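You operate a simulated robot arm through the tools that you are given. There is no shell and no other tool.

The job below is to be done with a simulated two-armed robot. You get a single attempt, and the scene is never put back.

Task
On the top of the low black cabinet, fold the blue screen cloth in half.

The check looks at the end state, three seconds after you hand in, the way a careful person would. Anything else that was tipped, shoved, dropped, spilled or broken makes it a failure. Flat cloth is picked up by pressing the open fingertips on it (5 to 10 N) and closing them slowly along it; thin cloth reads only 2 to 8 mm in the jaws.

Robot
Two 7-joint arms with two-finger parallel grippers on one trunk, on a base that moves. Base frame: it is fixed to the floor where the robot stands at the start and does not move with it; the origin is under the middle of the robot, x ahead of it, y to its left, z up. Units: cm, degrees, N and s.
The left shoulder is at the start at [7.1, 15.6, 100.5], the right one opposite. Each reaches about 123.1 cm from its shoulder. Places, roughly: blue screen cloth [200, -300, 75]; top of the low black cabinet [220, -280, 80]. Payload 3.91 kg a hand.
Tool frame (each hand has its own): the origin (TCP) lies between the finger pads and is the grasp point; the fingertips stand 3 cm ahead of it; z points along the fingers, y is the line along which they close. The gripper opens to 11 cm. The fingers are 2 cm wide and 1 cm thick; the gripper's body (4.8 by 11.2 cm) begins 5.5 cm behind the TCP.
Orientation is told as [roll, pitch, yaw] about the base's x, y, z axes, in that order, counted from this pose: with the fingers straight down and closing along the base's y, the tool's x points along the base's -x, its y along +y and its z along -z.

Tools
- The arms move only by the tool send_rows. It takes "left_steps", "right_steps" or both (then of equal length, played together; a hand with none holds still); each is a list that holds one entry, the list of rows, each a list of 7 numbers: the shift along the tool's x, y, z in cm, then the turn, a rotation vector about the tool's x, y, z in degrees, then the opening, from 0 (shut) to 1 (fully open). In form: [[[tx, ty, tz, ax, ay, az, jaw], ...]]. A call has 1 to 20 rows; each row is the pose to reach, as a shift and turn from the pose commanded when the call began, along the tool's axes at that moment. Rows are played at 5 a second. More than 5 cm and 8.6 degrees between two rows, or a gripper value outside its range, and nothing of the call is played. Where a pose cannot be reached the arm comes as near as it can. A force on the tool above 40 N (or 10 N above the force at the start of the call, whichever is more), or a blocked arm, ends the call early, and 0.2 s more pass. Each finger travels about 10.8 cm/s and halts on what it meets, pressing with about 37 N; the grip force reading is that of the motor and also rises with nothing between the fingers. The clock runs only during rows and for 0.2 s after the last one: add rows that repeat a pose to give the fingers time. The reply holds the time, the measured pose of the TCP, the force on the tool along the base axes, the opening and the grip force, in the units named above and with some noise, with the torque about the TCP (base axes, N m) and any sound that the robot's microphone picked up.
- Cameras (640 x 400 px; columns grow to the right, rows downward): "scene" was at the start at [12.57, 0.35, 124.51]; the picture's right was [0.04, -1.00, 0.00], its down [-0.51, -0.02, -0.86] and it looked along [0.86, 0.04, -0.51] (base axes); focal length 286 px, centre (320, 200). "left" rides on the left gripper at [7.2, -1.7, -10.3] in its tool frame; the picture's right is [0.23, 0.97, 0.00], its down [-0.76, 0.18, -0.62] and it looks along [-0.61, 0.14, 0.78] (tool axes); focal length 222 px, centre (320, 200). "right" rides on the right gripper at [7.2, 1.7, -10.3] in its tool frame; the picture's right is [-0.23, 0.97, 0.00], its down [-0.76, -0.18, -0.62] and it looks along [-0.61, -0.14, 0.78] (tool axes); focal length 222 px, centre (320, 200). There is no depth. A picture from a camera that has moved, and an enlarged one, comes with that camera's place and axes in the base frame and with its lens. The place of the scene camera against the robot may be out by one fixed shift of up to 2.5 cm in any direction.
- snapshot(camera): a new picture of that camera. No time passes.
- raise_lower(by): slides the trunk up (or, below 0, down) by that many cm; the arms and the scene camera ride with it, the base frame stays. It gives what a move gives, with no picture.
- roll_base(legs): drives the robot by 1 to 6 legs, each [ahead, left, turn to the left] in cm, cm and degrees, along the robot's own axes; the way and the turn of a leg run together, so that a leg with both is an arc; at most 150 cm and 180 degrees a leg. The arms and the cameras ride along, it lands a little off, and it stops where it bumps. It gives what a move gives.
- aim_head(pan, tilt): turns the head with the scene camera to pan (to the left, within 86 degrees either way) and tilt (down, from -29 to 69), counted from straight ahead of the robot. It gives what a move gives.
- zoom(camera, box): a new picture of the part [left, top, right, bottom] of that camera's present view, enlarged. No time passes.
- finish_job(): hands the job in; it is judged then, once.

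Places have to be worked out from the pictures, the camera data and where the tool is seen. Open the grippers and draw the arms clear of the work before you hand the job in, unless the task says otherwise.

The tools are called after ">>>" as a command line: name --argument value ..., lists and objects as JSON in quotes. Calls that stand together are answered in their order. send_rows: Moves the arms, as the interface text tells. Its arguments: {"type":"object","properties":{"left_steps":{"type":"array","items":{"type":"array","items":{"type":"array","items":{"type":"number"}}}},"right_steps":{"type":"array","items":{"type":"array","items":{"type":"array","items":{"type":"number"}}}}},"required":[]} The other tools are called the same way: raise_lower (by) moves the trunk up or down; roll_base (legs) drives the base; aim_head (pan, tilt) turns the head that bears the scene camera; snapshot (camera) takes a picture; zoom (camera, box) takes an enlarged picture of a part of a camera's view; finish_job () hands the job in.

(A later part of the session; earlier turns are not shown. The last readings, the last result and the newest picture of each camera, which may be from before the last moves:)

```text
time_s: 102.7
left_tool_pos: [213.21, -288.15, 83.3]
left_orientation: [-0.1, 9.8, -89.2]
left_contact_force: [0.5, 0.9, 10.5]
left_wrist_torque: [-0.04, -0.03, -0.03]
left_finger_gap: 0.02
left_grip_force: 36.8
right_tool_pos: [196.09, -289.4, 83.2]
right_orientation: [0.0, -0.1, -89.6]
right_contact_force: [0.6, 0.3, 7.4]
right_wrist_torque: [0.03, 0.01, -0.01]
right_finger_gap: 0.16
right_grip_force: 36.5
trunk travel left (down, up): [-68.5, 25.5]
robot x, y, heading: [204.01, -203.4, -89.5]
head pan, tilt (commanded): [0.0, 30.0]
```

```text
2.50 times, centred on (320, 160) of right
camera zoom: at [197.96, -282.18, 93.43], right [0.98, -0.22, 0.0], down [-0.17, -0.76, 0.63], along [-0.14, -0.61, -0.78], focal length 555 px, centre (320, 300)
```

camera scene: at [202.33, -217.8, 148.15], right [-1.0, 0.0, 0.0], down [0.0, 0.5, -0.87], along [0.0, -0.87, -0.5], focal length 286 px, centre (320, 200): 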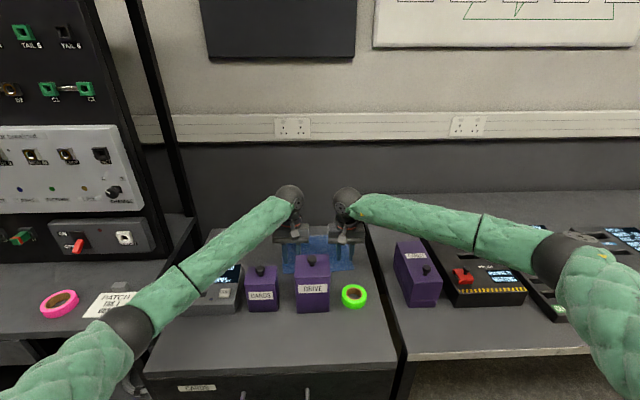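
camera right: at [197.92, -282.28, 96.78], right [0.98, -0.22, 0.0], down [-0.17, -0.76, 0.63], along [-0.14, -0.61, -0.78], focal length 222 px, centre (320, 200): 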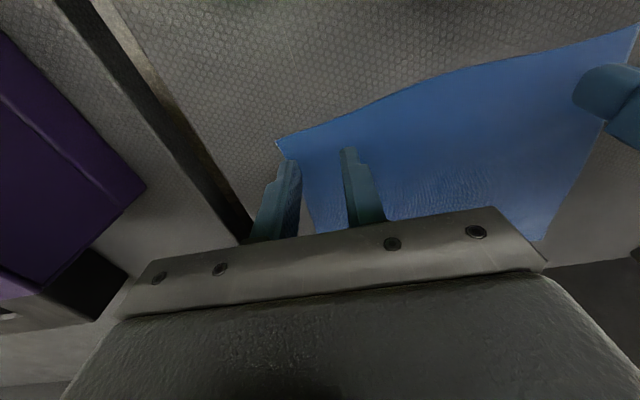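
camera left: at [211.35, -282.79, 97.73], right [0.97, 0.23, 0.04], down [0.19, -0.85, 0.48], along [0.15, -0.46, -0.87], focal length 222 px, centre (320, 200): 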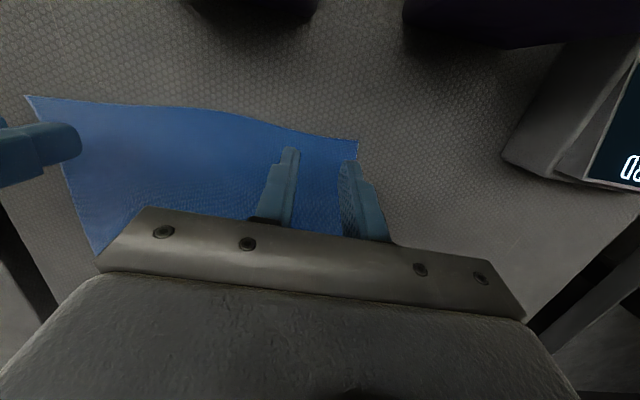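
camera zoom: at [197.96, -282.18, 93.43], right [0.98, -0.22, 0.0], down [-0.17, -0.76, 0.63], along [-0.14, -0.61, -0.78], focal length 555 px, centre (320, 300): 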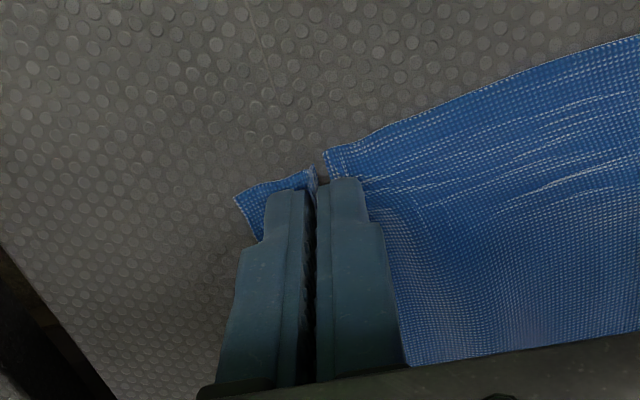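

The right jaws read 1.6 mm (cloth held), but the left read only 0.2 mm, so the left slipped off. I keep the right gripping, lift the left by 1 cm, reopen it and look.

>>> send_rows --left_steps '[[[0.08, 0, -0.5, 0, 0, 0, 0], [0.17, 0, -1, 0, 0, 0, 0], [0.17, 0, -1, 0, 0, 0, 0.15], [0.17, 0, -1, 0, 0, 0, 0.3], [0.17, 0, -1, 0, 0, 0, 0.3]]]'

>>> snapshot --camera "left"

>>> zoom --camera "left" --box '[220, 80, 420, 240]'

>>> zoom --camera "scene" --box '[220, 200, 420, 325]'

```text
time_s: 103.9
left_tool_pos: [213.22, -288.14, 84.16]
left_orientation: [-0.1, 9.7, -89.5]
left_contact_force: [1.0, -0.3, -0.4]
left_wrist_torque: [0.0, -0.01, -0.02]
left_finger_gap: 3.31
left_grip_force: 0.1
right_tool_pos: [196.15, -289.48, 83.14]
right_orientation: [0.0, -0.2, -89.6]
right_contact_force: [0.5, -0.1, 12.6]
right_wrist_torque: [0.09, -0.02, 0.01]
right_finger_gap: 0.14
right_grip_force: 36.8
trunk travel left (down, up): [-68.5, 25.5]
robot x, y, heading: [203.69, -203.69, -89.9]
head pan, tilt (commanded): [0.0, 30.0]
```

```text
taken
camera left: at [211.39, -282.71, 95.58], right [0.97, 0.23, 0.04], down [0.19, -0.85, 0.48], along [0.15, -0.46, -0.87], focal length 222 px, centre (320, 200)
```

left: 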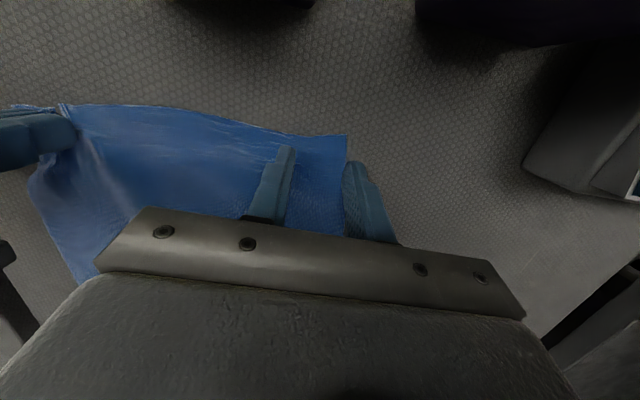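

```text
2.50 times, centred on (320, 160) of left
camera zoom: at [211.39, -282.71, 95.58], right [0.97, 0.23, 0.04], down [0.19, -0.85, 0.48], along [0.15, -0.46, -0.87], focal length 555 px, centre (320, 300)
```

zoom: 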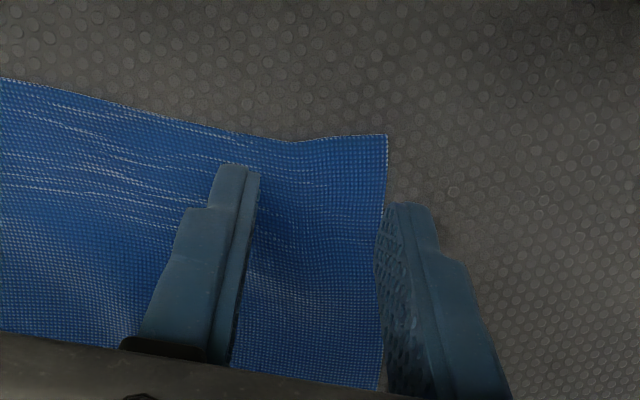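

```text
3.20 times, centred on (320, 262) of scene
camera zoom: at [202.34, -217.79, 148.14], right [-1.0, 0.0, 0.0], down [0.0, 0.5, -0.87], along [0.0, -0.87, -0.5], focal length 916 px, centre (320, 0)
```

zoom: 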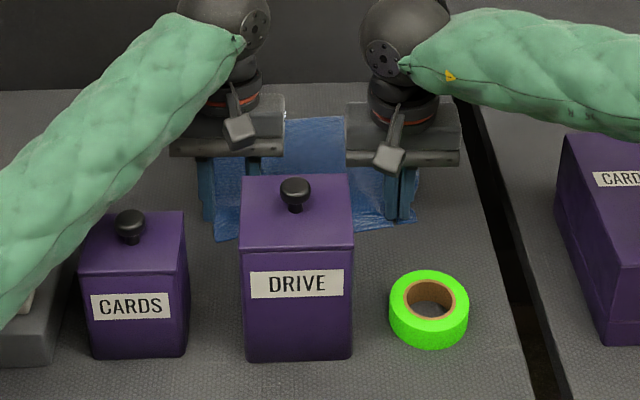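

The right still holds; on the left the cloth relaxed with its corner now near (214.5,-285.4). I move the left hand 1.2 cm inward and 0.6 cm toward the edge and reduce its tilt to 6°, then lower again.

>>> send_rows --left_steps '[[[0.3, -0.6, 0.05, 0, -2, 0, 0.3], [0.63, -1.2, 0.11, 0, -3.8, 0, 0.3], [0.63, -1.2, 0.11, 0, -3.8, 0, 0.3]]]'

>>> send_rows --left_steps '[[[-0.03, 0, 0.3, 0, 0, 0, 0.3], [-0.06, 0, 0.6, 0, 0, 0, 0.3], [-0.07, 0, 0.7, 0, 0, 0, 0.3], [-0.07, 0, 0.7, 0, 0, 0, 0.3]]]'

>>> zoom --camera "left" --box '[220, 80, 420, 240]'

>>> zoom --camera "scene" --box '[220, 200, 420, 325]'

```text
time_s: 104.7
left_tool_pos: [212.14, -287.58, 84.37]
left_orientation: [-0.2, 5.9, -89.4]
left_contact_force: [0.1, 0.5, 0.2]
left_wrist_torque: [-0.02, -0.02, -0.01]
left_finger_gap: 3.32
left_grip_force: 0.1
right_tool_pos: [196.3, -289.44, 83.02]
right_orientation: [-0.2, -0.1, -89.6]
right_contact_force: [-0.3, -0.7, 7.8]
right_wrist_torque: [0.0, 0.0, 0.03]
right_finger_gap: 0.16
right_grip_force: 37.3
trunk travel left (down, up): [-68.5, 25.5]
robot x, y, heading: [203.99, -204.05, -89.7]
head pan, tilt (commanded): [0.0, 30.0]
```

```text
time_s: 105.7
left_tool_pos: [212.25, -287.57, 83.72]
left_orientation: [-0.1, 5.9, -89.3]
left_contact_force: [0.1, -0.3, -0.8]
left_wrist_torque: [0.0, 0.0, 0.01]
left_finger_gap: 3.3
left_grip_force: 0.1
right_tool_pos: [196.28, -289.24, 83.3]
right_orientation: [-0.1, -0.2, -89.6]
right_contact_force: [-0.2, 0.2, -1.0]
right_wrist_torque: [0.0, 0.0, 0.01]
right_finger_gap: 0.17
right_grip_force: 36.8
trunk travel left (down, up): [-68.5, 25.5]
robot x, y, heading: [203.68, -203.76, -89.6]
head pan, tilt (commanded): [0.0, 30.0]
```

```text
2.50 times, centred on (320, 160) of left
camera zoom: at [210.31, -281.28, 94.75], right [0.97, 0.24, 0.02], down [0.19, -0.82, 0.54], along [0.15, -0.52, -0.84], focal length 555 px, centre (320, 300)
```

zoom: 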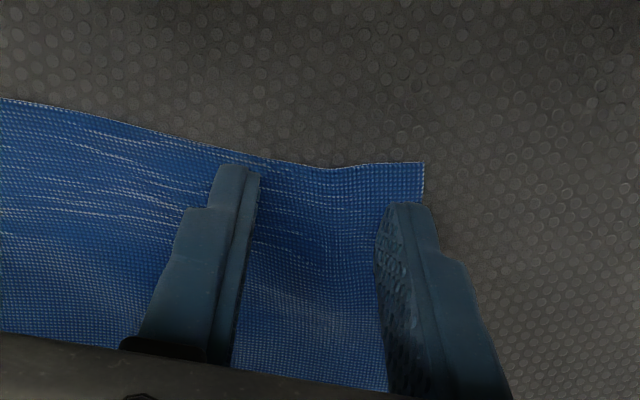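

```text
3.20 times, centred on (320, 262) of scene
camera zoom: at [202.44, -217.6, 148.19], right [-1.0, -0.01, 0.0], down [0.0, 0.5, -0.87], along [0.0, -0.87, -0.5], focal length 916 px, centre (320, 0)
```

zoom: 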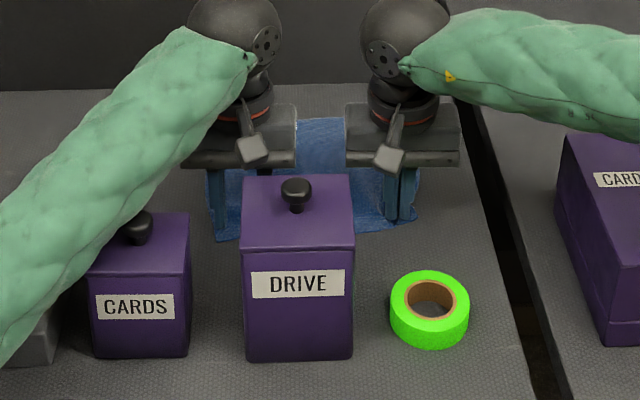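

Left fingers now straddle cloth on both sides and the camera box is clear of the DRIVE box; the right hand stays closed at 1.7 mm. I lower the left further to contact.

>>> send_rows --left_steps '[[[-0.02, 0, 0.2, 0, 0, 0, 0.3], [-0.03, 0, 0.3, 0, 0, 0, 0.3], [-0.04, 0, 0.4, 0, 0, 0, 0.3], [-0.04, 0, 0.4, 0, 0, 0, 0.3]]]'

```text
time_s: 106.7
left_tool_pos: [211.83, -287.53, 83.23]
left_orientation: [0.0, 5.9, -89.4]
left_contact_force: [0.8, -3.4, 18.1]
left_wrist_torque: [-0.03, -0.29, 0.02]
left_finger_gap: 3.32
left_grip_force: 0.7
right_tool_pos: [196.25, -289.46, 83.13]
right_orientation: [0.1, -0.3, -89.6]
right_contact_force: [1.0, -0.6, 4.7]
right_wrist_torque: [0.01, 0.0, -0.03]
right_finger_gap: 0.15
right_grip_force: 37.5
trunk travel left (down, up): [-68.5, 25.5]
robot x, y, heading: [203.97, -203.6, -89.9]
head pan, tilt (commanded): [0.0, 30.0]
stopped in row 4 (left hand): the force on the tool passed its limit at 71 N (the readings are from after the stop); the commanded pose is now the measured one
```

A force spike of 71 N stopped the left hand; it now reads 18 N. I look at what is touching before going on.

>>> zoom --camera "left" --box '[220, 80, 420, 240]'

>>> zoom --camera "scene" --box '[200, 180, 440, 330]'

>>> snapshot --camera "right"

```text
2.50 times, centred on (320, 160) of left
camera zoom: at [210.0, -281.28, 94.17], right [0.97, 0.23, 0.02], down [0.18, -0.82, 0.54], along [0.15, -0.52, -0.84], focal length 555 px, centre (320, 300)
```

zoom: 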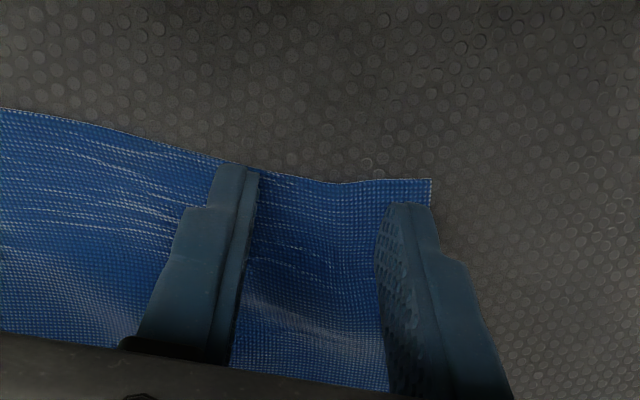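

```text
2.67 times, centred on (320, 255) of scene
camera zoom: at [202.23, -217.74, 148.04], right [-1.0, 0.0, 0.0], down [0.0, 0.5, -0.87], along [0.0, -0.87, -0.5], focal length 763 px, centre (320, 53)
```

zoom: 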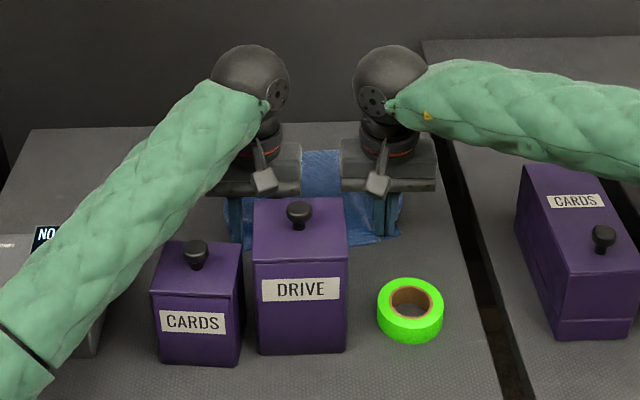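

```text
taken
camera right: at [197.94, -282.21, 93.42], right [0.98, -0.22, 0.0], down [-0.17, -0.76, 0.63], along [-0.14, -0.61, -0.78], focal length 222 px, centre (320, 200)
```

right: 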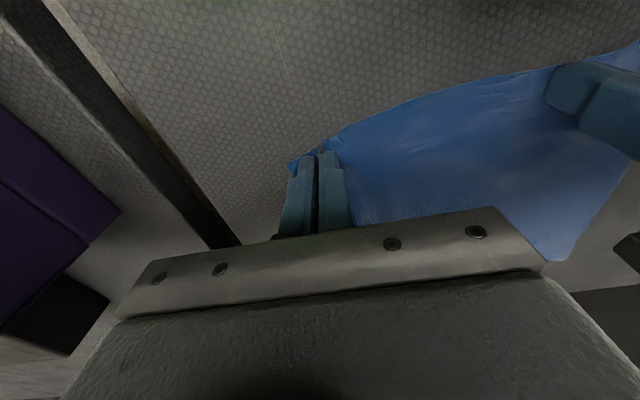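

Comparing pictures, the CARDS box has been nudged about 3 cm toward the DRIVE box by my left forearm, which passes lower than I had judged. I back the left hand away from it (+x) and up first, keeping the right where it is, then assess.

>>> send_rows --left_steps '[[[0.05, 0, -0.5, 0, 0, 0, 0.3], [-0.2, 0.8, -0.93, 0, 0, 0, 0.3], [-0.44, 1.6, -1.55, 0, 0, 0, 0.3], [-0.19, 1.6, -4.04, 0, 0, 0, 0.3], [0.23, 1.6, -8.02, 0, 0, 0, 0.3], [0.64, 1.6, -12, 0, 0, 0, 0.3], [0.64, 1.6, -12, 0, 0, 0, 0.3]]]'

>>> snapshot --camera "scene"

>>> zoom --camera "scene" --box '[140, 180, 440, 367]'

>>> snapshot --camera "left"

```text
time_s: 108.3
left_tool_pos: [213.43, -288.06, 94.98]
left_orientation: [0.1, 6.0, -89.5]
left_contact_force: [0.1, 0.1, 0.8]
left_wrist_torque: [-0.01, -0.01, -0.02]
left_finger_gap: 3.31
left_grip_force: 0.0
right_tool_pos: [196.2, -289.53, 83.14]
right_orientation: [0.0, -0.2, -89.6]
right_contact_force: [0.4, 0.6, 9.8]
right_wrist_torque: [0.03, -0.01, 0.01]
right_finger_gap: 0.18
right_grip_force: 37.0
trunk travel left (down, up): [-68.5, 25.5]
robot x, y, heading: [203.63, -203.59, -89.5]
head pan, tilt (commanded): [0.0, 30.0]
```

```text
taken
camera scene: at [202.34, -217.8, 148.14], right [-1.0, 0.0, 0.0], down [0.0, 0.5, -0.87], along [0.0, -0.87, -0.5], focal length 286 px, centre (320, 200)
```

scene: 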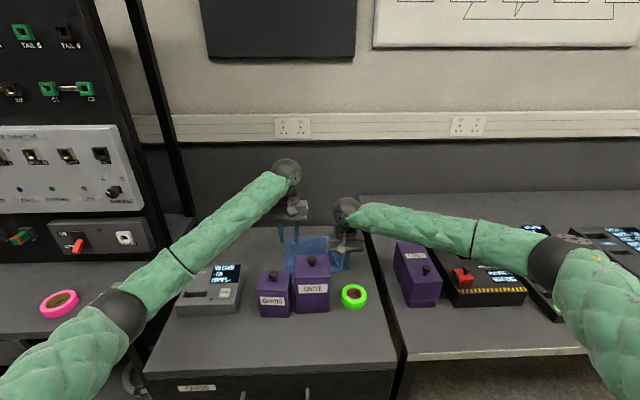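

```text
2.13 times, centred on (290, 274) of scene
camera zoom: at [202.34, -217.8, 148.14], right [-1.0, 0.0, 0.0], down [0.0, 0.5, -0.87], along [0.0, -0.87, -0.5], focal length 610 px, centre (384, 43)
```

zoom: 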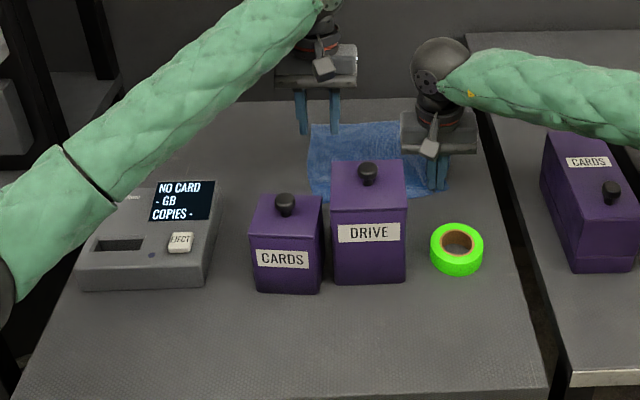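

```text
taken
camera left: at [211.65, -281.86, 106.03], right [0.97, 0.23, 0.02], down [0.18, -0.82, 0.54], along [0.15, -0.52, -0.84], focal length 222 px, centre (320, 200)
```

left: 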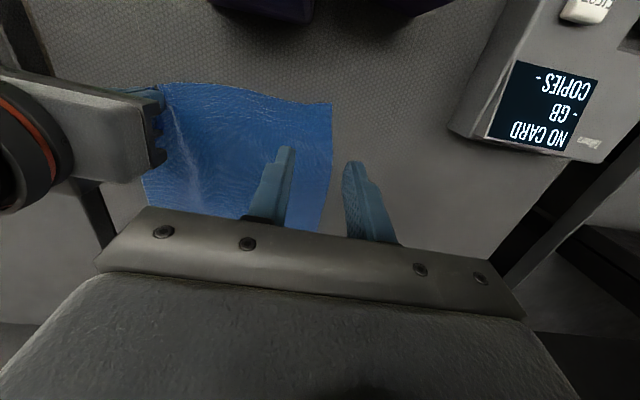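

The CARDS box still stands upright but is about 4 cm off its place; I will set it back later. The cause is my low elbows, so I release the right hand, lift it, and then raise the trunk for a steeper approach.

>>> send_rows --right_steps '[[[0, 0, -0.1, 0, 0, 0, 0.05], [0, 0, -0.2, 0, 0, 0, 0.12], [0, 0, -0.3, 0, 0, 0, 0.2], [0, 0, -2, 0, 0, 0, 0.25], [0, 0, -6, 0, 0, 0, 0.25], [0, 0, -10, 0, 0, 0, 0.25], [0, 0, -12, 0, 0, 0, 0.25]]]'

>>> raise_lower --by 20

>>> snapshot --camera "scene"

>>> snapshot --camera "left"

>>> snapshot --camera "right"

```text
time_s: 109.9
left_tool_pos: [213.46, -288.08, 94.99]
left_orientation: [0.0, 6.2, -89.5]
left_contact_force: [-0.5, 0.6, 0.6]
left_wrist_torque: [0.01, 0.01, 0.0]
left_finger_gap: 3.31
left_grip_force: 0.1
right_tool_pos: [196.08, -289.46, 95.08]
right_orientation: [0.0, -0.2, -89.6]
right_contact_force: [-0.4, 0.0, -0.5]
right_wrist_torque: [0.01, 0.0, 0.01]
right_finger_gap: 2.75
right_grip_force: 0.0
trunk travel left (down, up): [-68.5, 25.5]
robot x, y, heading: [203.71, -203.28, -89.6]
head pan, tilt (commanded): [0.0, 30.0]
```

```text
time_s: 112.0
left_tool_pos: [213.46, -288.17, 114.9]
left_orientation: [0.1, 6.2, -89.6]
left_contact_force: [0.8, -0.5, -0.5]
left_wrist_torque: [-0.02, -0.03, 0.01]
left_finger_gap: 3.29
left_grip_force: 0.0
right_tool_pos: [196.09, -289.47, 115.09]
right_orientation: [0.0, -0.2, -89.6]
right_contact_force: [-0.1, 0.5, 0.6]
right_wrist_torque: [-0.01, -0.01, 0.01]
right_finger_gap: 2.76
right_grip_force: 0.1
trunk travel left (down, up): [-88.5, 5.5]
robot x, y, heading: [203.58, -203.61, -89.8]
head pan, tilt (commanded): [0.0, 30.0]
```

```text
taken
camera scene: at [202.33, -217.94, 168.11], right [-1.0, 0.0, 0.0], down [0.0, 0.5, -0.87], along [0.0, -0.87, -0.5], focal length 286 px, centre (320, 200)
```

scene: 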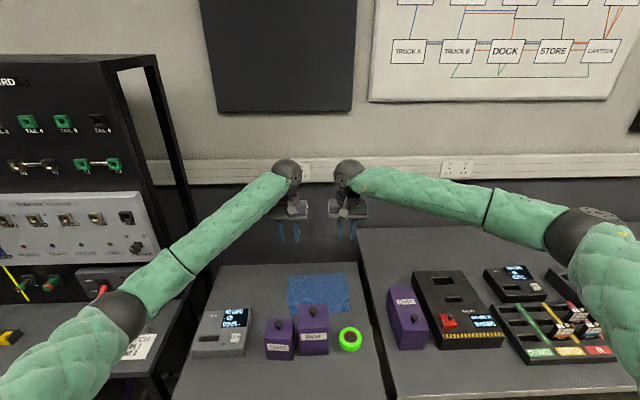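

```text
taken
camera left: at [211.64, -281.97, 125.93], right [0.97, 0.23, 0.02], down [0.18, -0.82, 0.54], along [0.15, -0.52, -0.84], focal length 222 px, centre (320, 200)
```

left: 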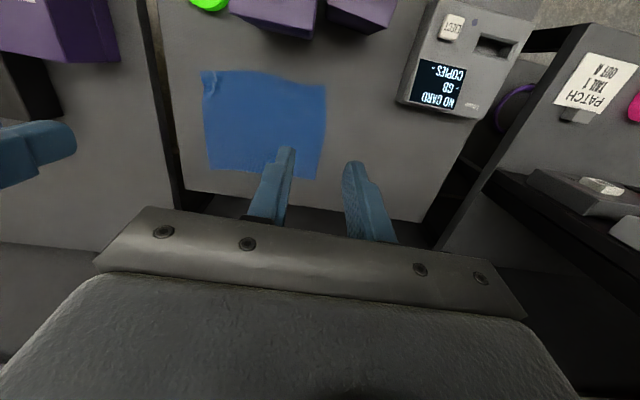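

```text
taken
camera right: at [197.88, -282.28, 125.36], right [0.98, -0.22, 0.0], down [-0.17, -0.76, 0.63], along [-0.14, -0.61, -0.78], focal length 222 px, centre (320, 200)
```

right: 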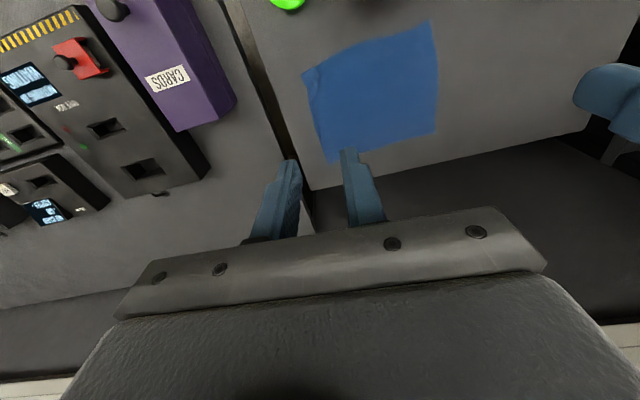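

The cloth lies nearly flat again with a small crease at its front-right corner. The floor gap to the cabinet is over 18 cm, so I move 6 cm closer, to have reach from the higher shoulders, then re-measure.

>>> roll_base --legs '[[6, 0, 0]]'

>>> aim_head --pan 0 --tilt 45

>>> send_rows --left_steps '[[[3, 3, 0, 0, -3, 0, 0.3], [6, 6, 0, 0, -6, 0, 0.3], [6, 6, 0, 0, -6, 0, 0.3]]]' --right_steps '[[[3, -3, 0, 0, 0, 0, 0.3], [6, -6, 0, 0, 0, 0, 0.3], [6, -6, 0, 0, 0, 0, 0.3]]]'

>>> snapshot --camera "scene"

>>> zoom --camera "left" --box '[160, 0, 420, 162]'

>>> zoom --camera "right" --box '[260, 0, 520, 162]'

```text
time_s: 113.0
left_tool_pos: [213.4, -292.72, 116.09]
left_orientation: [0.0, 5.4, -89.5]
left_contact_force: [0.1, 0.0, 1.3]
left_wrist_torque: [-0.05, -0.03, -0.02]
left_finger_gap: 3.3
left_grip_force: 0.0
right_tool_pos: [196.05, -294.04, 116.2]
right_orientation: [0.0, -0.8, -89.5]
right_contact_force: [-0.5, 0.3, 1.6]
right_wrist_torque: [-0.06, 0.03, -0.01]
right_finger_gap: 2.73
right_grip_force: 0.0
trunk travel left (down, up): [-88.5, 5.5]
robot x, y, heading: [204.01, -209.48, -89.9]
head pan, tilt (commanded): [0.0, 30.0]
```

```text
time_s: 113.8
left_tool_pos: [213.54, -293.63, 115.3]
left_orientation: [0.0, 6.0, -89.6]
left_contact_force: [0.3, 1.0, 0.6]
left_wrist_torque: [0.01, 0.0, 0.0]
left_finger_gap: 3.31
left_grip_force: 0.1
right_tool_pos: [196.06, -294.97, 115.37]
right_orientation: [-0.1, -0.4, -89.5]
right_contact_force: [-0.4, -0.9, 0.2]
right_wrist_torque: [0.02, -0.03, 0.01]
right_finger_gap: 2.73
right_grip_force: 0.1
trunk travel left (down, up): [-88.5, 5.5]
robot x, y, heading: [203.87, -209.37, -89.5]
head pan, tilt (commanded): [0.0, 45.0]
```

```text
time_s: 114.6
left_tool_pos: [219.54, -287.89, 115.86]
left_orientation: [0.0, 0.0, -89.6]
left_contact_force: [0.0, -0.4, 0.7]
left_wrist_torque: [0.03, 0.0, 0.01]
left_finger_gap: 3.31
left_grip_force: 0.2
right_tool_pos: [190.09, -289.42, 115.09]
right_orientation: [0.0, -0.3, -89.5]
right_contact_force: [-1.0, 0.7, -0.1]
right_wrist_torque: [0.01, 0.0, -0.02]
right_finger_gap: 3.3
right_grip_force: 0.1
trunk travel left (down, up): [-88.5, 5.5]
robot x, y, heading: [203.73, -209.72, -89.6]
head pan, tilt (commanded): [0.0, 45.0]
```

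```text
taken
camera scene: at [202.36, -223.34, 165.82], right [-1.0, 0.0, 0.0], down [0.0, 0.71, -0.7], along [0.0, -0.7, -0.71], focal length 286 px, centre (320, 200)
```

scene: 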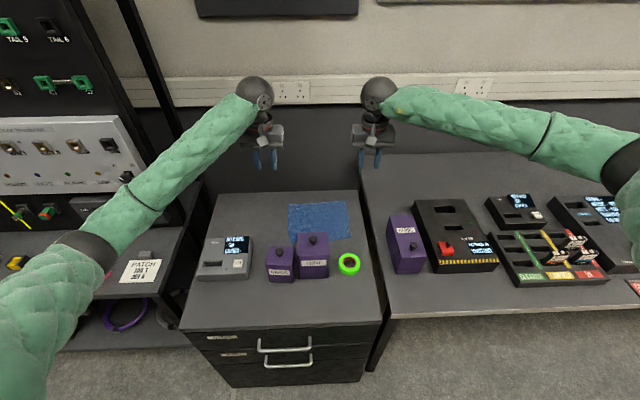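

```text
2.46 times, centred on (290, 81) of left
camera zoom: at [217.59, -280.59, 126.04], right [0.97, 0.23, 0.0], down [0.18, -0.76, 0.62], along [0.15, -0.6, -0.78], focal length 547 px, centre (394, 493)
```

zoom: 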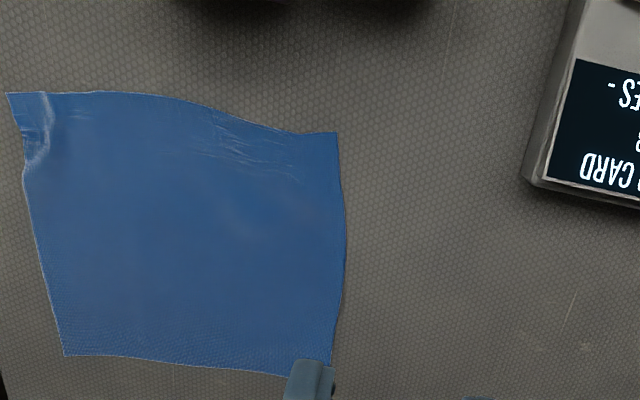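

```text
2.46 times, centred on (390, 81) of right
camera zoom: at [191.89, -282.22, 125.44], right [0.98, -0.22, 0.0], down [-0.17, -0.76, 0.63], along [-0.14, -0.61, -0.78], focal length 547 px, centre (148, 493)
```

zoom: 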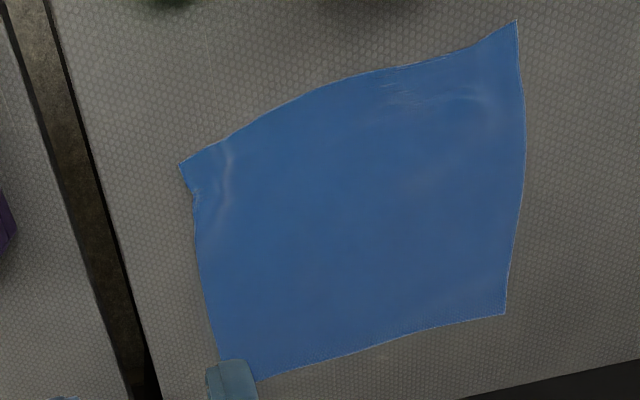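

The cloth now has corners near front-left (214.7,-285.7), front-right (192.7,-288.7), back-left (217.4,-305.0), back-right (193.7,-308.2). Taking the back corners and folding them forward is safer, as nothing stands near the back edge, so I bring both hands over the back corners at TCP z≈100.

>>> send_rows --left_steps '[[[-2.75, -0.87, 2.65, 0, 0, -1, 0.3], [-5.5, -1.75, 5.3, 0, 0, -2, 0.3], [-8.25, -2.62, 7.95, 0, 0, -3, 0.3], [-11, -3.5, 10.6, 0, 0, -4, 0.3], [-13.75, -4.37, 13.25, 0, 0, -5, 0.3], [-16.5, -5.24, 15.9, 0, 0, -5, 0.3], [-16.5, -5.24, 15.9, 0, 0, -5, 0.3]]]' --right_steps '[[[-2.9, 1.07, 2.52, 0, 0, -1, 0.3], [-5.8, 2.13, 5.03, 0, 0, -2, 0.3], [-8.7, 3.2, 7.55, 0, 0, -3, 0.3], [-11.6, 4.27, 10.07, 0, 0, -4, 0.3], [-14.5, 5.33, 12.6, 0, 0, -5, 0.3], [-17.4, 6.4, 15.1, 0, 0, -5, 0.3], [-17.4, 6.4, 15.1, 0, 0, -5, 0.3]]]'

>>> snapshot --camera "scene"

>>> snapshot --camera "left"

>>> snapshot --camera "right"

```text
time_s: 116.2
left_tool_pos: [214.43, -304.3, 99.98]
left_orientation: [0.0, -0.1, -84.6]
left_contact_force: [-0.4, -1.0, 0.3]
left_wrist_torque: [-0.02, 0.02, 0.0]
left_finger_gap: 3.29
left_grip_force: 0.0
right_tool_pos: [196.37, -306.52, 100.39]
right_orientation: [0.0, -0.4, -84.4]
right_contact_force: [0.5, 0.6, -0.4]
right_wrist_torque: [-0.02, 0.02, 0.0]
right_finger_gap: 3.31
right_grip_force: 0.1
trunk travel left (down, up): [-88.5, 5.5]
robot x, y, heading: [203.48, -209.62, -89.6]
head pan, tilt (commanded): [0.0, 45.0]
```

```text
taken
camera scene: at [202.32, -222.84, 165.88], right [-1.0, 0.0, 0.0], down [0.0, 0.71, -0.71], along [0.0, -0.71, -0.71], focal length 286 px, centre (320, 200)
```

scene: 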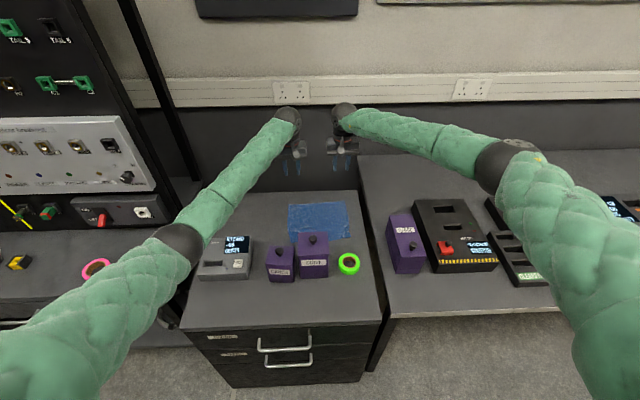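

```text
taken
camera left: at [211.93, -297.13, 110.29], right [0.95, 0.32, 0.0], down [0.25, -0.74, 0.62], along [0.2, -0.59, -0.78], focal length 222 px, centre (320, 200)
```

left: 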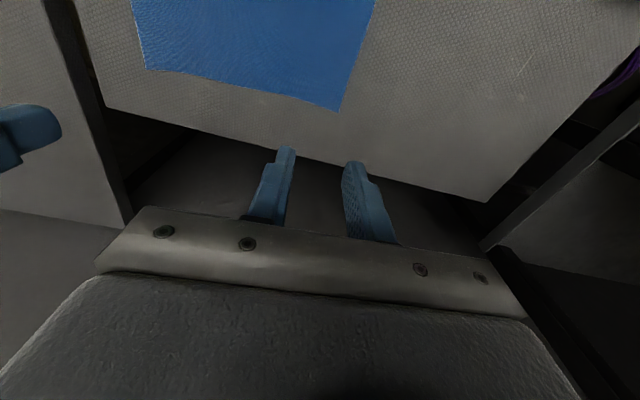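

```text
taken
camera right: at [197.58, -299.19, 110.68], right [0.99, -0.13, 0.0], down [-0.1, -0.77, 0.63], along [-0.08, -0.62, -0.78], focal length 222 px, centre (320, 200)
```

right: 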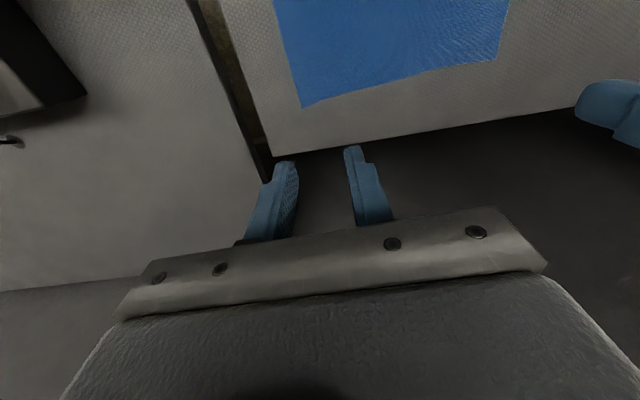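

Back corners compute to (217.1,-305.1) and (194.1,-307.6); the hands are nearly right. I shift the left 0.6 cm and the right 0.85 cm inward and lower both by 13 cm, then check clearances.

>>> send_rows --left_steps '[[[-0.04, -0.2, 3.2, 0, 0, 0, 0.3], [-0.08, -0.4, 6.4, 0, 0, 0, 0.3], [-0.14, -0.62, 9.7, 0, 0, 0, 0.3], [-0.14, -0.62, 13, 0, 0, 0, 0.3], [-0.14, -0.62, 13, 0, 0, 0, 0.3]]]' --right_steps '[[[0.04, 0.3, 3.3, 0, 0, 0, 0.3], [0.08, 0.6, 6.6, 0, 0, 0, 0.3], [0.12, 0.87, 10, 0, 0, 0, 0.3], [0.12, 0.87, 13.4, 0, 0, 0, 0.3], [0.12, 0.87, 13.4, 0, 0, 0, 0.3]]]'

>>> snapshot --camera "scene"

>>> zoom --camera "left" --box '[220, 60, 420, 220]'

>>> zoom --camera "right" --box '[220, 60, 420, 220]'

```text
time_s: 117.4
left_tool_pos: [213.76, -304.45, 87.04]
left_orientation: [-0.1, -0.1, -84.6]
left_contact_force: [0.6, 0.0, 0.1]
left_wrist_torque: [0.0, -0.01, -0.03]
left_finger_gap: 3.3
left_grip_force: 0.0
right_tool_pos: [197.33, -306.42, 87.01]
right_orientation: [0.0, -0.4, -84.5]
right_contact_force: [-0.2, 0.1, -0.3]
right_wrist_torque: [0.0, -0.03, 0.01]
right_finger_gap: 3.33
right_grip_force: 0.1
trunk travel left (down, up): [-88.5, 5.5]
robot x, y, heading: [203.91, -209.56, -89.6]
head pan, tilt (commanded): [0.0, 45.0]
```

```text
taken
camera scene: at [202.32, -222.82, 165.88], right [-1.0, 0.0, 0.0], down [0.0, 0.71, -0.71], along [0.0, -0.71, -0.71], focal length 286 px, centre (320, 200)
```

scene: 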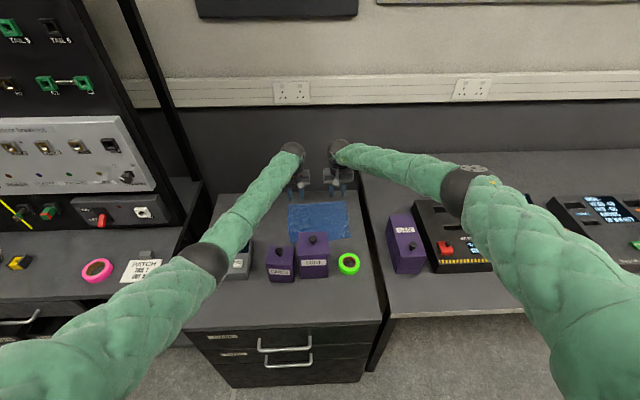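

```text
2.50 times, centred on (320, 140) of left
camera zoom: at [211.2, -297.26, 97.3], right [0.95, 0.32, 0.0], down [0.25, -0.74, 0.62], along [0.2, -0.59, -0.78], focal length 555 px, centre (320, 350)
```

zoom: 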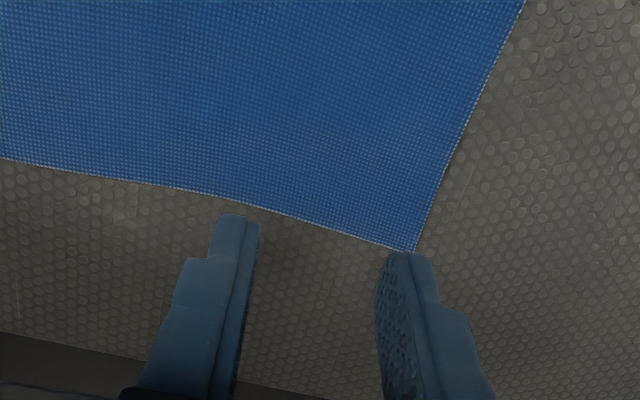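

```text
2.50 times, centred on (320, 140) of right
camera zoom: at [198.48, -299.05, 97.25], right [0.99, -0.13, 0.0], down [-0.1, -0.77, 0.63], along [-0.08, -0.62, -0.78], focal length 555 px, centre (320, 350)
```

zoom: 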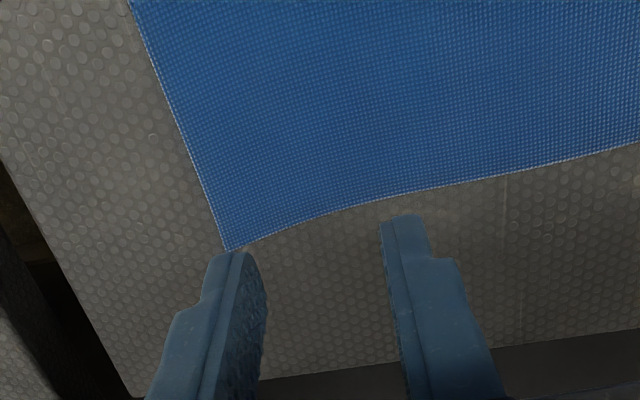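

The fingers line up with the back corners, and nothing on the cabinet has changed. For more forearm clearance later I raise the trunk another 5 cm and lower the hands correspondingly to just above the cloth.

>>> raise_lower --by 5

>>> send_rows --left_steps '[[[0.1, 0, 3, 0, 0, 0, 0.3], [0.2, 0, 5.5, 0, 0, 0, 0.3], [0.3, 0, 7.5, 0, 0, 0, 0.3], [0.3, 0, 7.9, 0, 0, 0, 0.3], [0.3, 0, 7.9, 0, 0, 0, 0.3]]]' --right_steps '[[[0.1, 0, 3, 0, 0, 0, 0.3], [0.2, 0, 5.5, 0, 0, 0, 0.3], [0.2, 0, 7.5, 0, 0, 0, 0.3], [0.2, 0, 7.9, 0, 0, 0, 0.3], [0.2, 0, 7.9, 0, 0, 0, 0.3]]]'

```text
time_s: 118.3
left_tool_pos: [213.7, -304.53, 91.84]
left_orientation: [0.0, 0.0, -84.6]
left_contact_force: [-0.6, 0.4, 0.0]
left_wrist_torque: [0.03, -0.02, 0.02]
left_finger_gap: 3.3
left_grip_force: 0.1
right_tool_pos: [197.39, -306.48, 91.86]
right_orientation: [0.0, -0.4, -84.5]
right_contact_force: [0.8, 0.2, -0.2]
right_wrist_torque: [0.03, 0.04, -0.01]
right_finger_gap: 3.33
right_grip_force: 0.0
trunk travel left (down, up): [-93.5, 0.5]
robot x, y, heading: [204.12, -209.65, -89.9]
head pan, tilt (commanded): [0.0, 45.0]
```

```text
time_s: 119.5
left_tool_pos: [213.58, -304.19, 84.01]
left_orientation: [-0.1, 0.0, -84.6]
left_contact_force: [-0.1, 0.2, 0.3]
left_wrist_torque: [-0.01, 0.0, 0.02]
left_finger_gap: 3.31
left_grip_force: 0.1
right_tool_pos: [197.22, -306.26, 84.0]
right_orientation: [0.0, -0.4, -84.5]
right_contact_force: [0.6, -0.1, 0.6]
right_wrist_torque: [0.03, -0.01, -0.02]
right_finger_gap: 3.28
right_grip_force: 0.2
trunk travel left (down, up): [-93.5, 0.5]
robot x, y, heading: [203.99, -209.73, -89.7]
head pan, tilt (commanded): [0.0, 45.0]
```

Tips are about 1 cm above the cloth. I lower in small steps to contact.

>>> send_rows --left_steps '[[[0, 0, 0.2, 0, 0, 0, 0.3], [0, 0, 0.4, 0, 0, 0, 0.3], [0, 0, 0.6, 0, 0, 0, 0.3], [0, 0, 0.6, 0, 0, 0, 0.3]]]' --right_steps '[[[0, 0, 0.2, 0, 0, 0, 0.3], [0, 0, 0.4, 0, 0, 0, 0.3], [0, 0, 0.6, 0, 0, 0, 0.3], [0, 0, 0.6, 0, 0, 0, 0.3]]]'

>>> zoom --camera "left" --box '[220, 60, 420, 220]'

>>> zoom --camera "right" --box '[220, 60, 420, 220]'

```text
time_s: 120.5
left_tool_pos: [213.78, -304.21, 83.35]
left_orientation: [0.0, -0.1, -84.6]
left_contact_force: [0.7, -0.2, -0.6]
left_wrist_torque: [0.01, 0.03, 0.01]
left_finger_gap: 3.27
left_grip_force: 0.1
right_tool_pos: [197.29, -306.38, 83.3]
right_orientation: [0.0, -0.4, -84.5]
right_contact_force: [-0.2, 0.3, 0.1]
right_wrist_torque: [-0.01, 0.02, -0.03]
right_finger_gap: 3.31
right_grip_force: 0.0
trunk travel left (down, up): [-93.5, 0.5]
robot x, y, heading: [203.78, -209.34, -89.7]
head pan, tilt (commanded): [0.0, 45.0]
```

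```text
2.50 times, centred on (320, 140) of left
camera zoom: at [211.24, -297.02, 93.73], right [0.95, 0.32, 0.0], down [0.25, -0.74, 0.62], along [0.2, -0.59, -0.78], focal length 555 px, centre (320, 350)
```

zoom: 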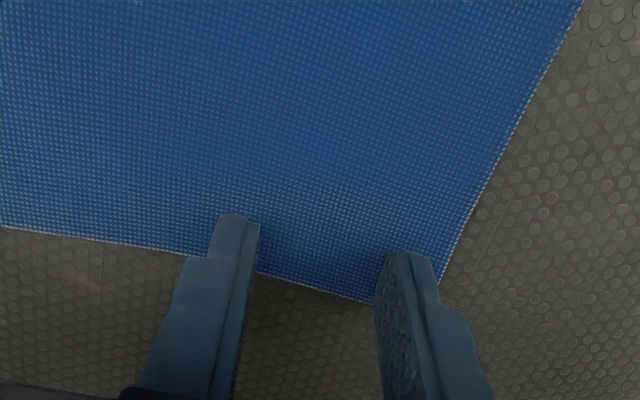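

```text
2.50 times, centred on (320, 140) of right
camera zoom: at [198.45, -299.0, 93.7], right [0.99, -0.13, 0.0], down [-0.1, -0.77, 0.63], along [-0.08, -0.62, -0.78], focal length 555 px, centre (320, 350)
```

zoom: 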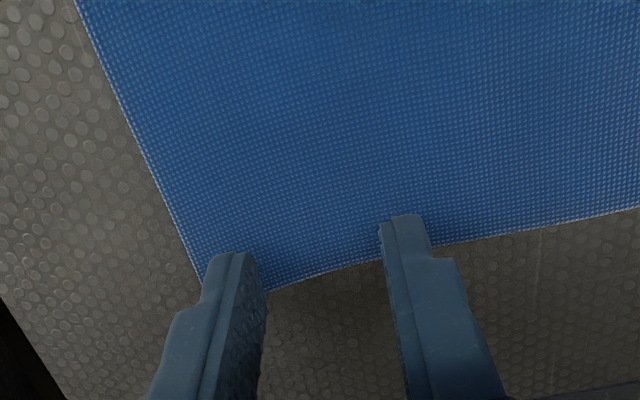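

Both finger pairs cover the back edge squarely. I lower the last few millimetres.

>>> send_rows --left_steps '[[[0, 0, 0.07, 0, 0, 0, 0.3], [0, 0, 0.14, 0, 0, 0, 0.3], [0, 0, 0.2, 0, 0, 0, 0.3], [0, 0, 0.2, 0, 0, 0, 0.3]]]' --right_steps '[[[0, 0, 0.07, 0, 0, 0, 0.3], [0, 0, 0.14, 0, 0, 0, 0.3], [0, 0, 0.2, 0, 0, 0, 0.3], [0, 0, 0.2, 0, 0, 0, 0.3]]]'

```text
time_s: 121.5
left_tool_pos: [213.74, -304.3, 83.23]
left_orientation: [-0.1, 0.0, -84.5]
left_contact_force: [0.1, 0.1, -0.6]
left_wrist_torque: [0.0, -0.03, -0.01]
left_finger_gap: 3.3
left_grip_force: 0.1
right_tool_pos: [197.39, -306.26, 83.21]
right_orientation: [-0.1, -0.5, -84.5]
right_contact_force: [0.3, -0.4, 0.5]
right_wrist_torque: [-0.04, 0.01, -0.02]
right_finger_gap: 3.26
right_grip_force: 0.1
trunk travel left (down, up): [-93.5, 0.5]
robot x, y, heading: [203.77, -209.73, -89.7]
head pan, tilt (commanded): [0.0, 45.0]
```

No contact yet at TCP z≈83.2. I go down another 1.5 mm.

>>> send_rows --left_steps '[[[0, 0, 0.05, 0, 0, 0, 0.3], [0, 0, 0.1, 0, 0, 0, 0.3], [0, 0, 0.15, 0, 0, 0, 0.3], [0, 0, 0.15, 0, 0, 0, 0.3]]]' --right_steps '[[[0, 0, 0.05, 0, 0, 0, 0.3], [0, 0, 0.1, 0, 0, 0, 0.3], [0, 0, 0.15, 0, 0, 0, 0.3], [0, 0, 0.15, 0, 0, 0, 0.3]]]'

```text
time_s: 122.5
left_tool_pos: [213.63, -304.23, 83.12]
left_orientation: [-0.1, 0.0, -84.7]
left_contact_force: [-0.1, 1.0, 0.8]
left_wrist_torque: [-0.01, -0.01, 0.01]
left_finger_gap: 3.3
left_grip_force: 0.1
right_tool_pos: [197.26, -306.25, 83.05]
right_orientation: [-0.1, -0.4, -84.4]
right_contact_force: [0.0, -0.8, 2.6]
right_wrist_torque: [-0.02, 0.0, -0.01]
right_finger_gap: 3.3
right_grip_force: 0.1
trunk travel left (down, up): [-93.5, 0.5]
robot x, y, heading: [203.82, -209.64, -89.7]
head pan, tilt (commanded): [0.0, 45.0]
```

The right begins to touch (2.6 N). I press a bit further: left 1.2 mm, right 0.7 mm.

>>> send_rows --left_steps '[[[0, 0, 0.06, 0, 0, 0, 0.3], [0, 0, 0.12, 0, 0, 0, 0.3], [0, 0, 0.12, 0, 0, 0, 0.3]]]' --right_steps '[[[0, 0, 0.04, 0, 0, 0, 0.3], [0, 0, 0.07, 0, 0, 0, 0.3], [0, 0, 0.07, 0, 0, 0, 0.3]]]'

```text
time_s: 123.3
left_tool_pos: [213.71, -304.16, 83.08]
left_orientation: [0.0, 0.0, -84.7]
left_contact_force: [-0.4, -0.4, 6.4]
left_wrist_torque: [0.0, -0.07, 0.01]
left_finger_gap: 3.3
left_grip_force: 0.1
right_tool_pos: [197.27, -306.27, 83.15]
right_orientation: [0.0, -0.5, -84.5]
right_contact_force: [0.6, -1.0, 6.7]
right_wrist_torque: [0.0, -0.03, 0.0]
right_finger_gap: 3.27
right_grip_force: 0.1
trunk travel left (down, up): [-93.5, 0.5]
robot x, y, heading: [204.13, -209.56, -89.7]
head pan, tilt (commanded): [0.0, 45.0]
```

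Both press with about 6.5 N. I add a hair more and start closing slowly.

>>> send_rows --left_steps '[[[0, 0, 0.04, 0, 0, 0, 0.3], [0, 0, 0.04, 0, 0, 0, 0.285], [0, 0, 0.04, 0, 0, 0, 0.27], [0, 0, 0.04, 0, 0, 0, 0.255], [0, 0, 0.04, 0, 0, 0, 0.24], [0, 0, 0.04, 0, 0, 0, 0.225], [0, 0, 0.04, 0, 0, 0, 0.21]]]' --right_steps '[[[0, 0, 0.03, 0, 0, 0, 0.3], [0, 0, 0.03, 0, 0, 0, 0.285], [0, 0, 0.03, 0, 0, 0, 0.27], [0, 0, 0.03, 0, 0, 0, 0.255], [0, 0, 0.03, 0, 0, 0, 0.24], [0, 0, 0.03, 0, 0, 0, 0.225], [0, 0, 0.03, 0, 0, 0, 0.21]]]'

>>> zoom --camera "left" --box '[220, 60, 420, 220]'

>>> zoom --camera "right" --box '[220, 60, 420, 220]'

```text
time_s: 124.9
left_tool_pos: [213.74, -304.21, 83.07]
left_orientation: [-0.1, 0.0, -84.7]
left_contact_force: [-0.1, -1.0, 10.4]
left_wrist_torque: [-0.03, -0.09, 0.02]
left_finger_gap: 2.22
left_grip_force: 0.0
right_tool_pos: [197.36, -306.29, 83.13]
right_orientation: [0.0, -0.6, -84.5]
right_contact_force: [0.7, -0.9, 9.4]
right_wrist_torque: [-0.02, -0.02, 0.02]
right_finger_gap: 2.37
right_grip_force: 0.5
trunk travel left (down, up): [-93.5, 0.5]
robot x, y, heading: [203.94, -209.61, -90.0]
head pan, tilt (commanded): [0.0, 45.0]
```

```text
2.50 times, centred on (320, 140) of left
camera zoom: at [211.21, -296.94, 93.4], right [0.95, 0.32, 0.0], down [0.25, -0.74, 0.62], along [0.2, -0.59, -0.78], focal length 555 px, centre (320, 350)
```

zoom: 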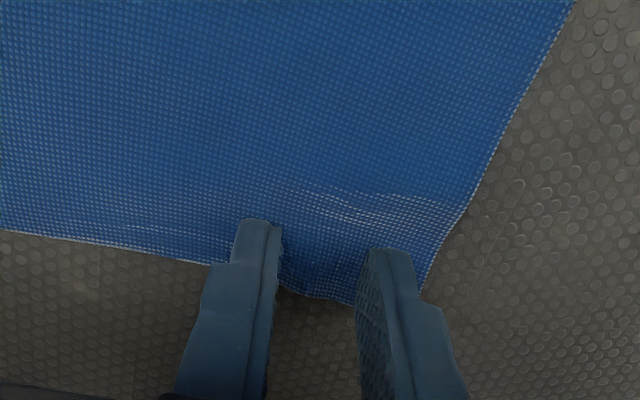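

```text
2.50 times, centred on (320, 140) of right
camera zoom: at [198.47, -298.85, 93.39], right [0.99, -0.13, 0.0], down [-0.1, -0.77, 0.63], along [-0.08, -0.62, -0.78], focal length 555 px, centre (320, 350)
```

zoom: 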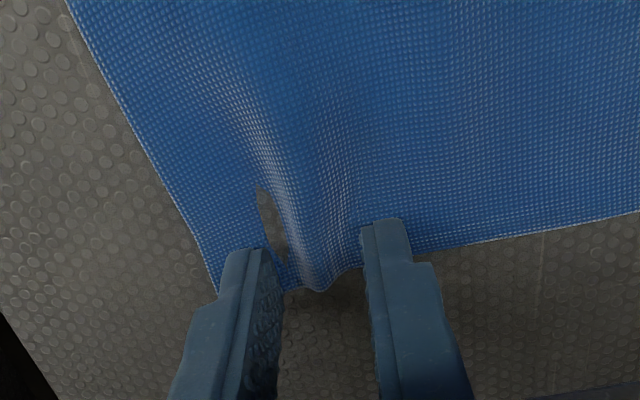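

A clear ridge forms on the right and wrinkles gather on the left, at about 10 N each. I continue closing slowly.

>>> send_rows --left_steps '[[[0, 0, 0.02, 0, 0, 0, 0.195], [0, 0, 0.02, 0, 0, 0, 0.18], [0, 0, 0.02, 0, 0, 0, 0.165], [0, 0, 0.02, 0, 0, 0, 0.15], [0, 0, 0.02, 0, 0, 0, 0.135], [0, 0, 0.02, 0, 0, 0, 0.12]]]' --right_steps '[[[0, 0, 0, 0, 0, 0, 0.195], [0, 0, 0, 0, 0, 0, 0.18], [0, 0, 0, 0, 0, 0, 0.165], [0, 0, 0, 0, 0, 0, 0.15], [0, 0, 0, 0, 0, 0, 0.135], [0, 0, 0, 0, 0, 0, 0.12]]]'

>>> zoom --camera "left" --box '[220, 60, 420, 220]'

>>> zoom --camera "right" --box '[220, 60, 420, 220]'

```text
time_s: 126.3
left_tool_pos: [213.65, -304.29, 83.01]
left_orientation: [-0.1, -0.1, -84.6]
left_contact_force: [-1.3, 0.8, 15.5]
left_wrist_torque: [-0.05, -0.08, -0.01]
left_finger_gap: 1.2
left_grip_force: 0.0
right_tool_pos: [197.35, -306.2, 83.05]
right_orientation: [0.0, -0.5, -84.6]
right_contact_force: [0.5, 0.7, 6.7]
right_wrist_torque: [0.05, -0.03, 0.0]
right_finger_gap: 1.32
right_grip_force: 0.1
trunk travel left (down, up): [-93.5, 0.5]
robot x, y, heading: [203.66, -209.97, -89.8]
head pan, tilt (commanded): [0.0, 45.0]
```

```text
2.50 times, centred on (320, 140) of left
camera zoom: at [211.19, -296.94, 93.39], right [0.95, 0.32, 0.0], down [0.25, -0.74, 0.62], along [0.2, -0.59, -0.78], focal length 555 px, centre (320, 350)
```

zoom: 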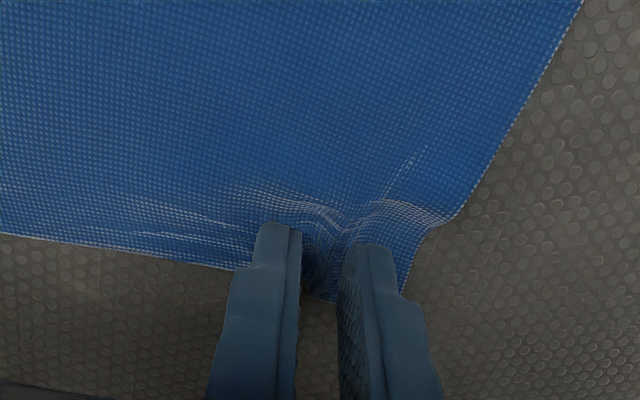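

```text
2.50 times, centred on (320, 140) of right
camera zoom: at [198.46, -298.84, 93.4], right [0.99, -0.13, 0.0], down [-0.1, -0.77, 0.63], along [-0.08, -0.62, -0.78], focal length 555 px, centre (320, 350)
```

zoom: 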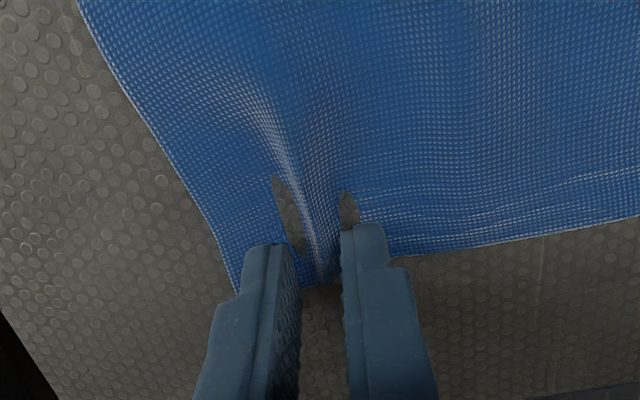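

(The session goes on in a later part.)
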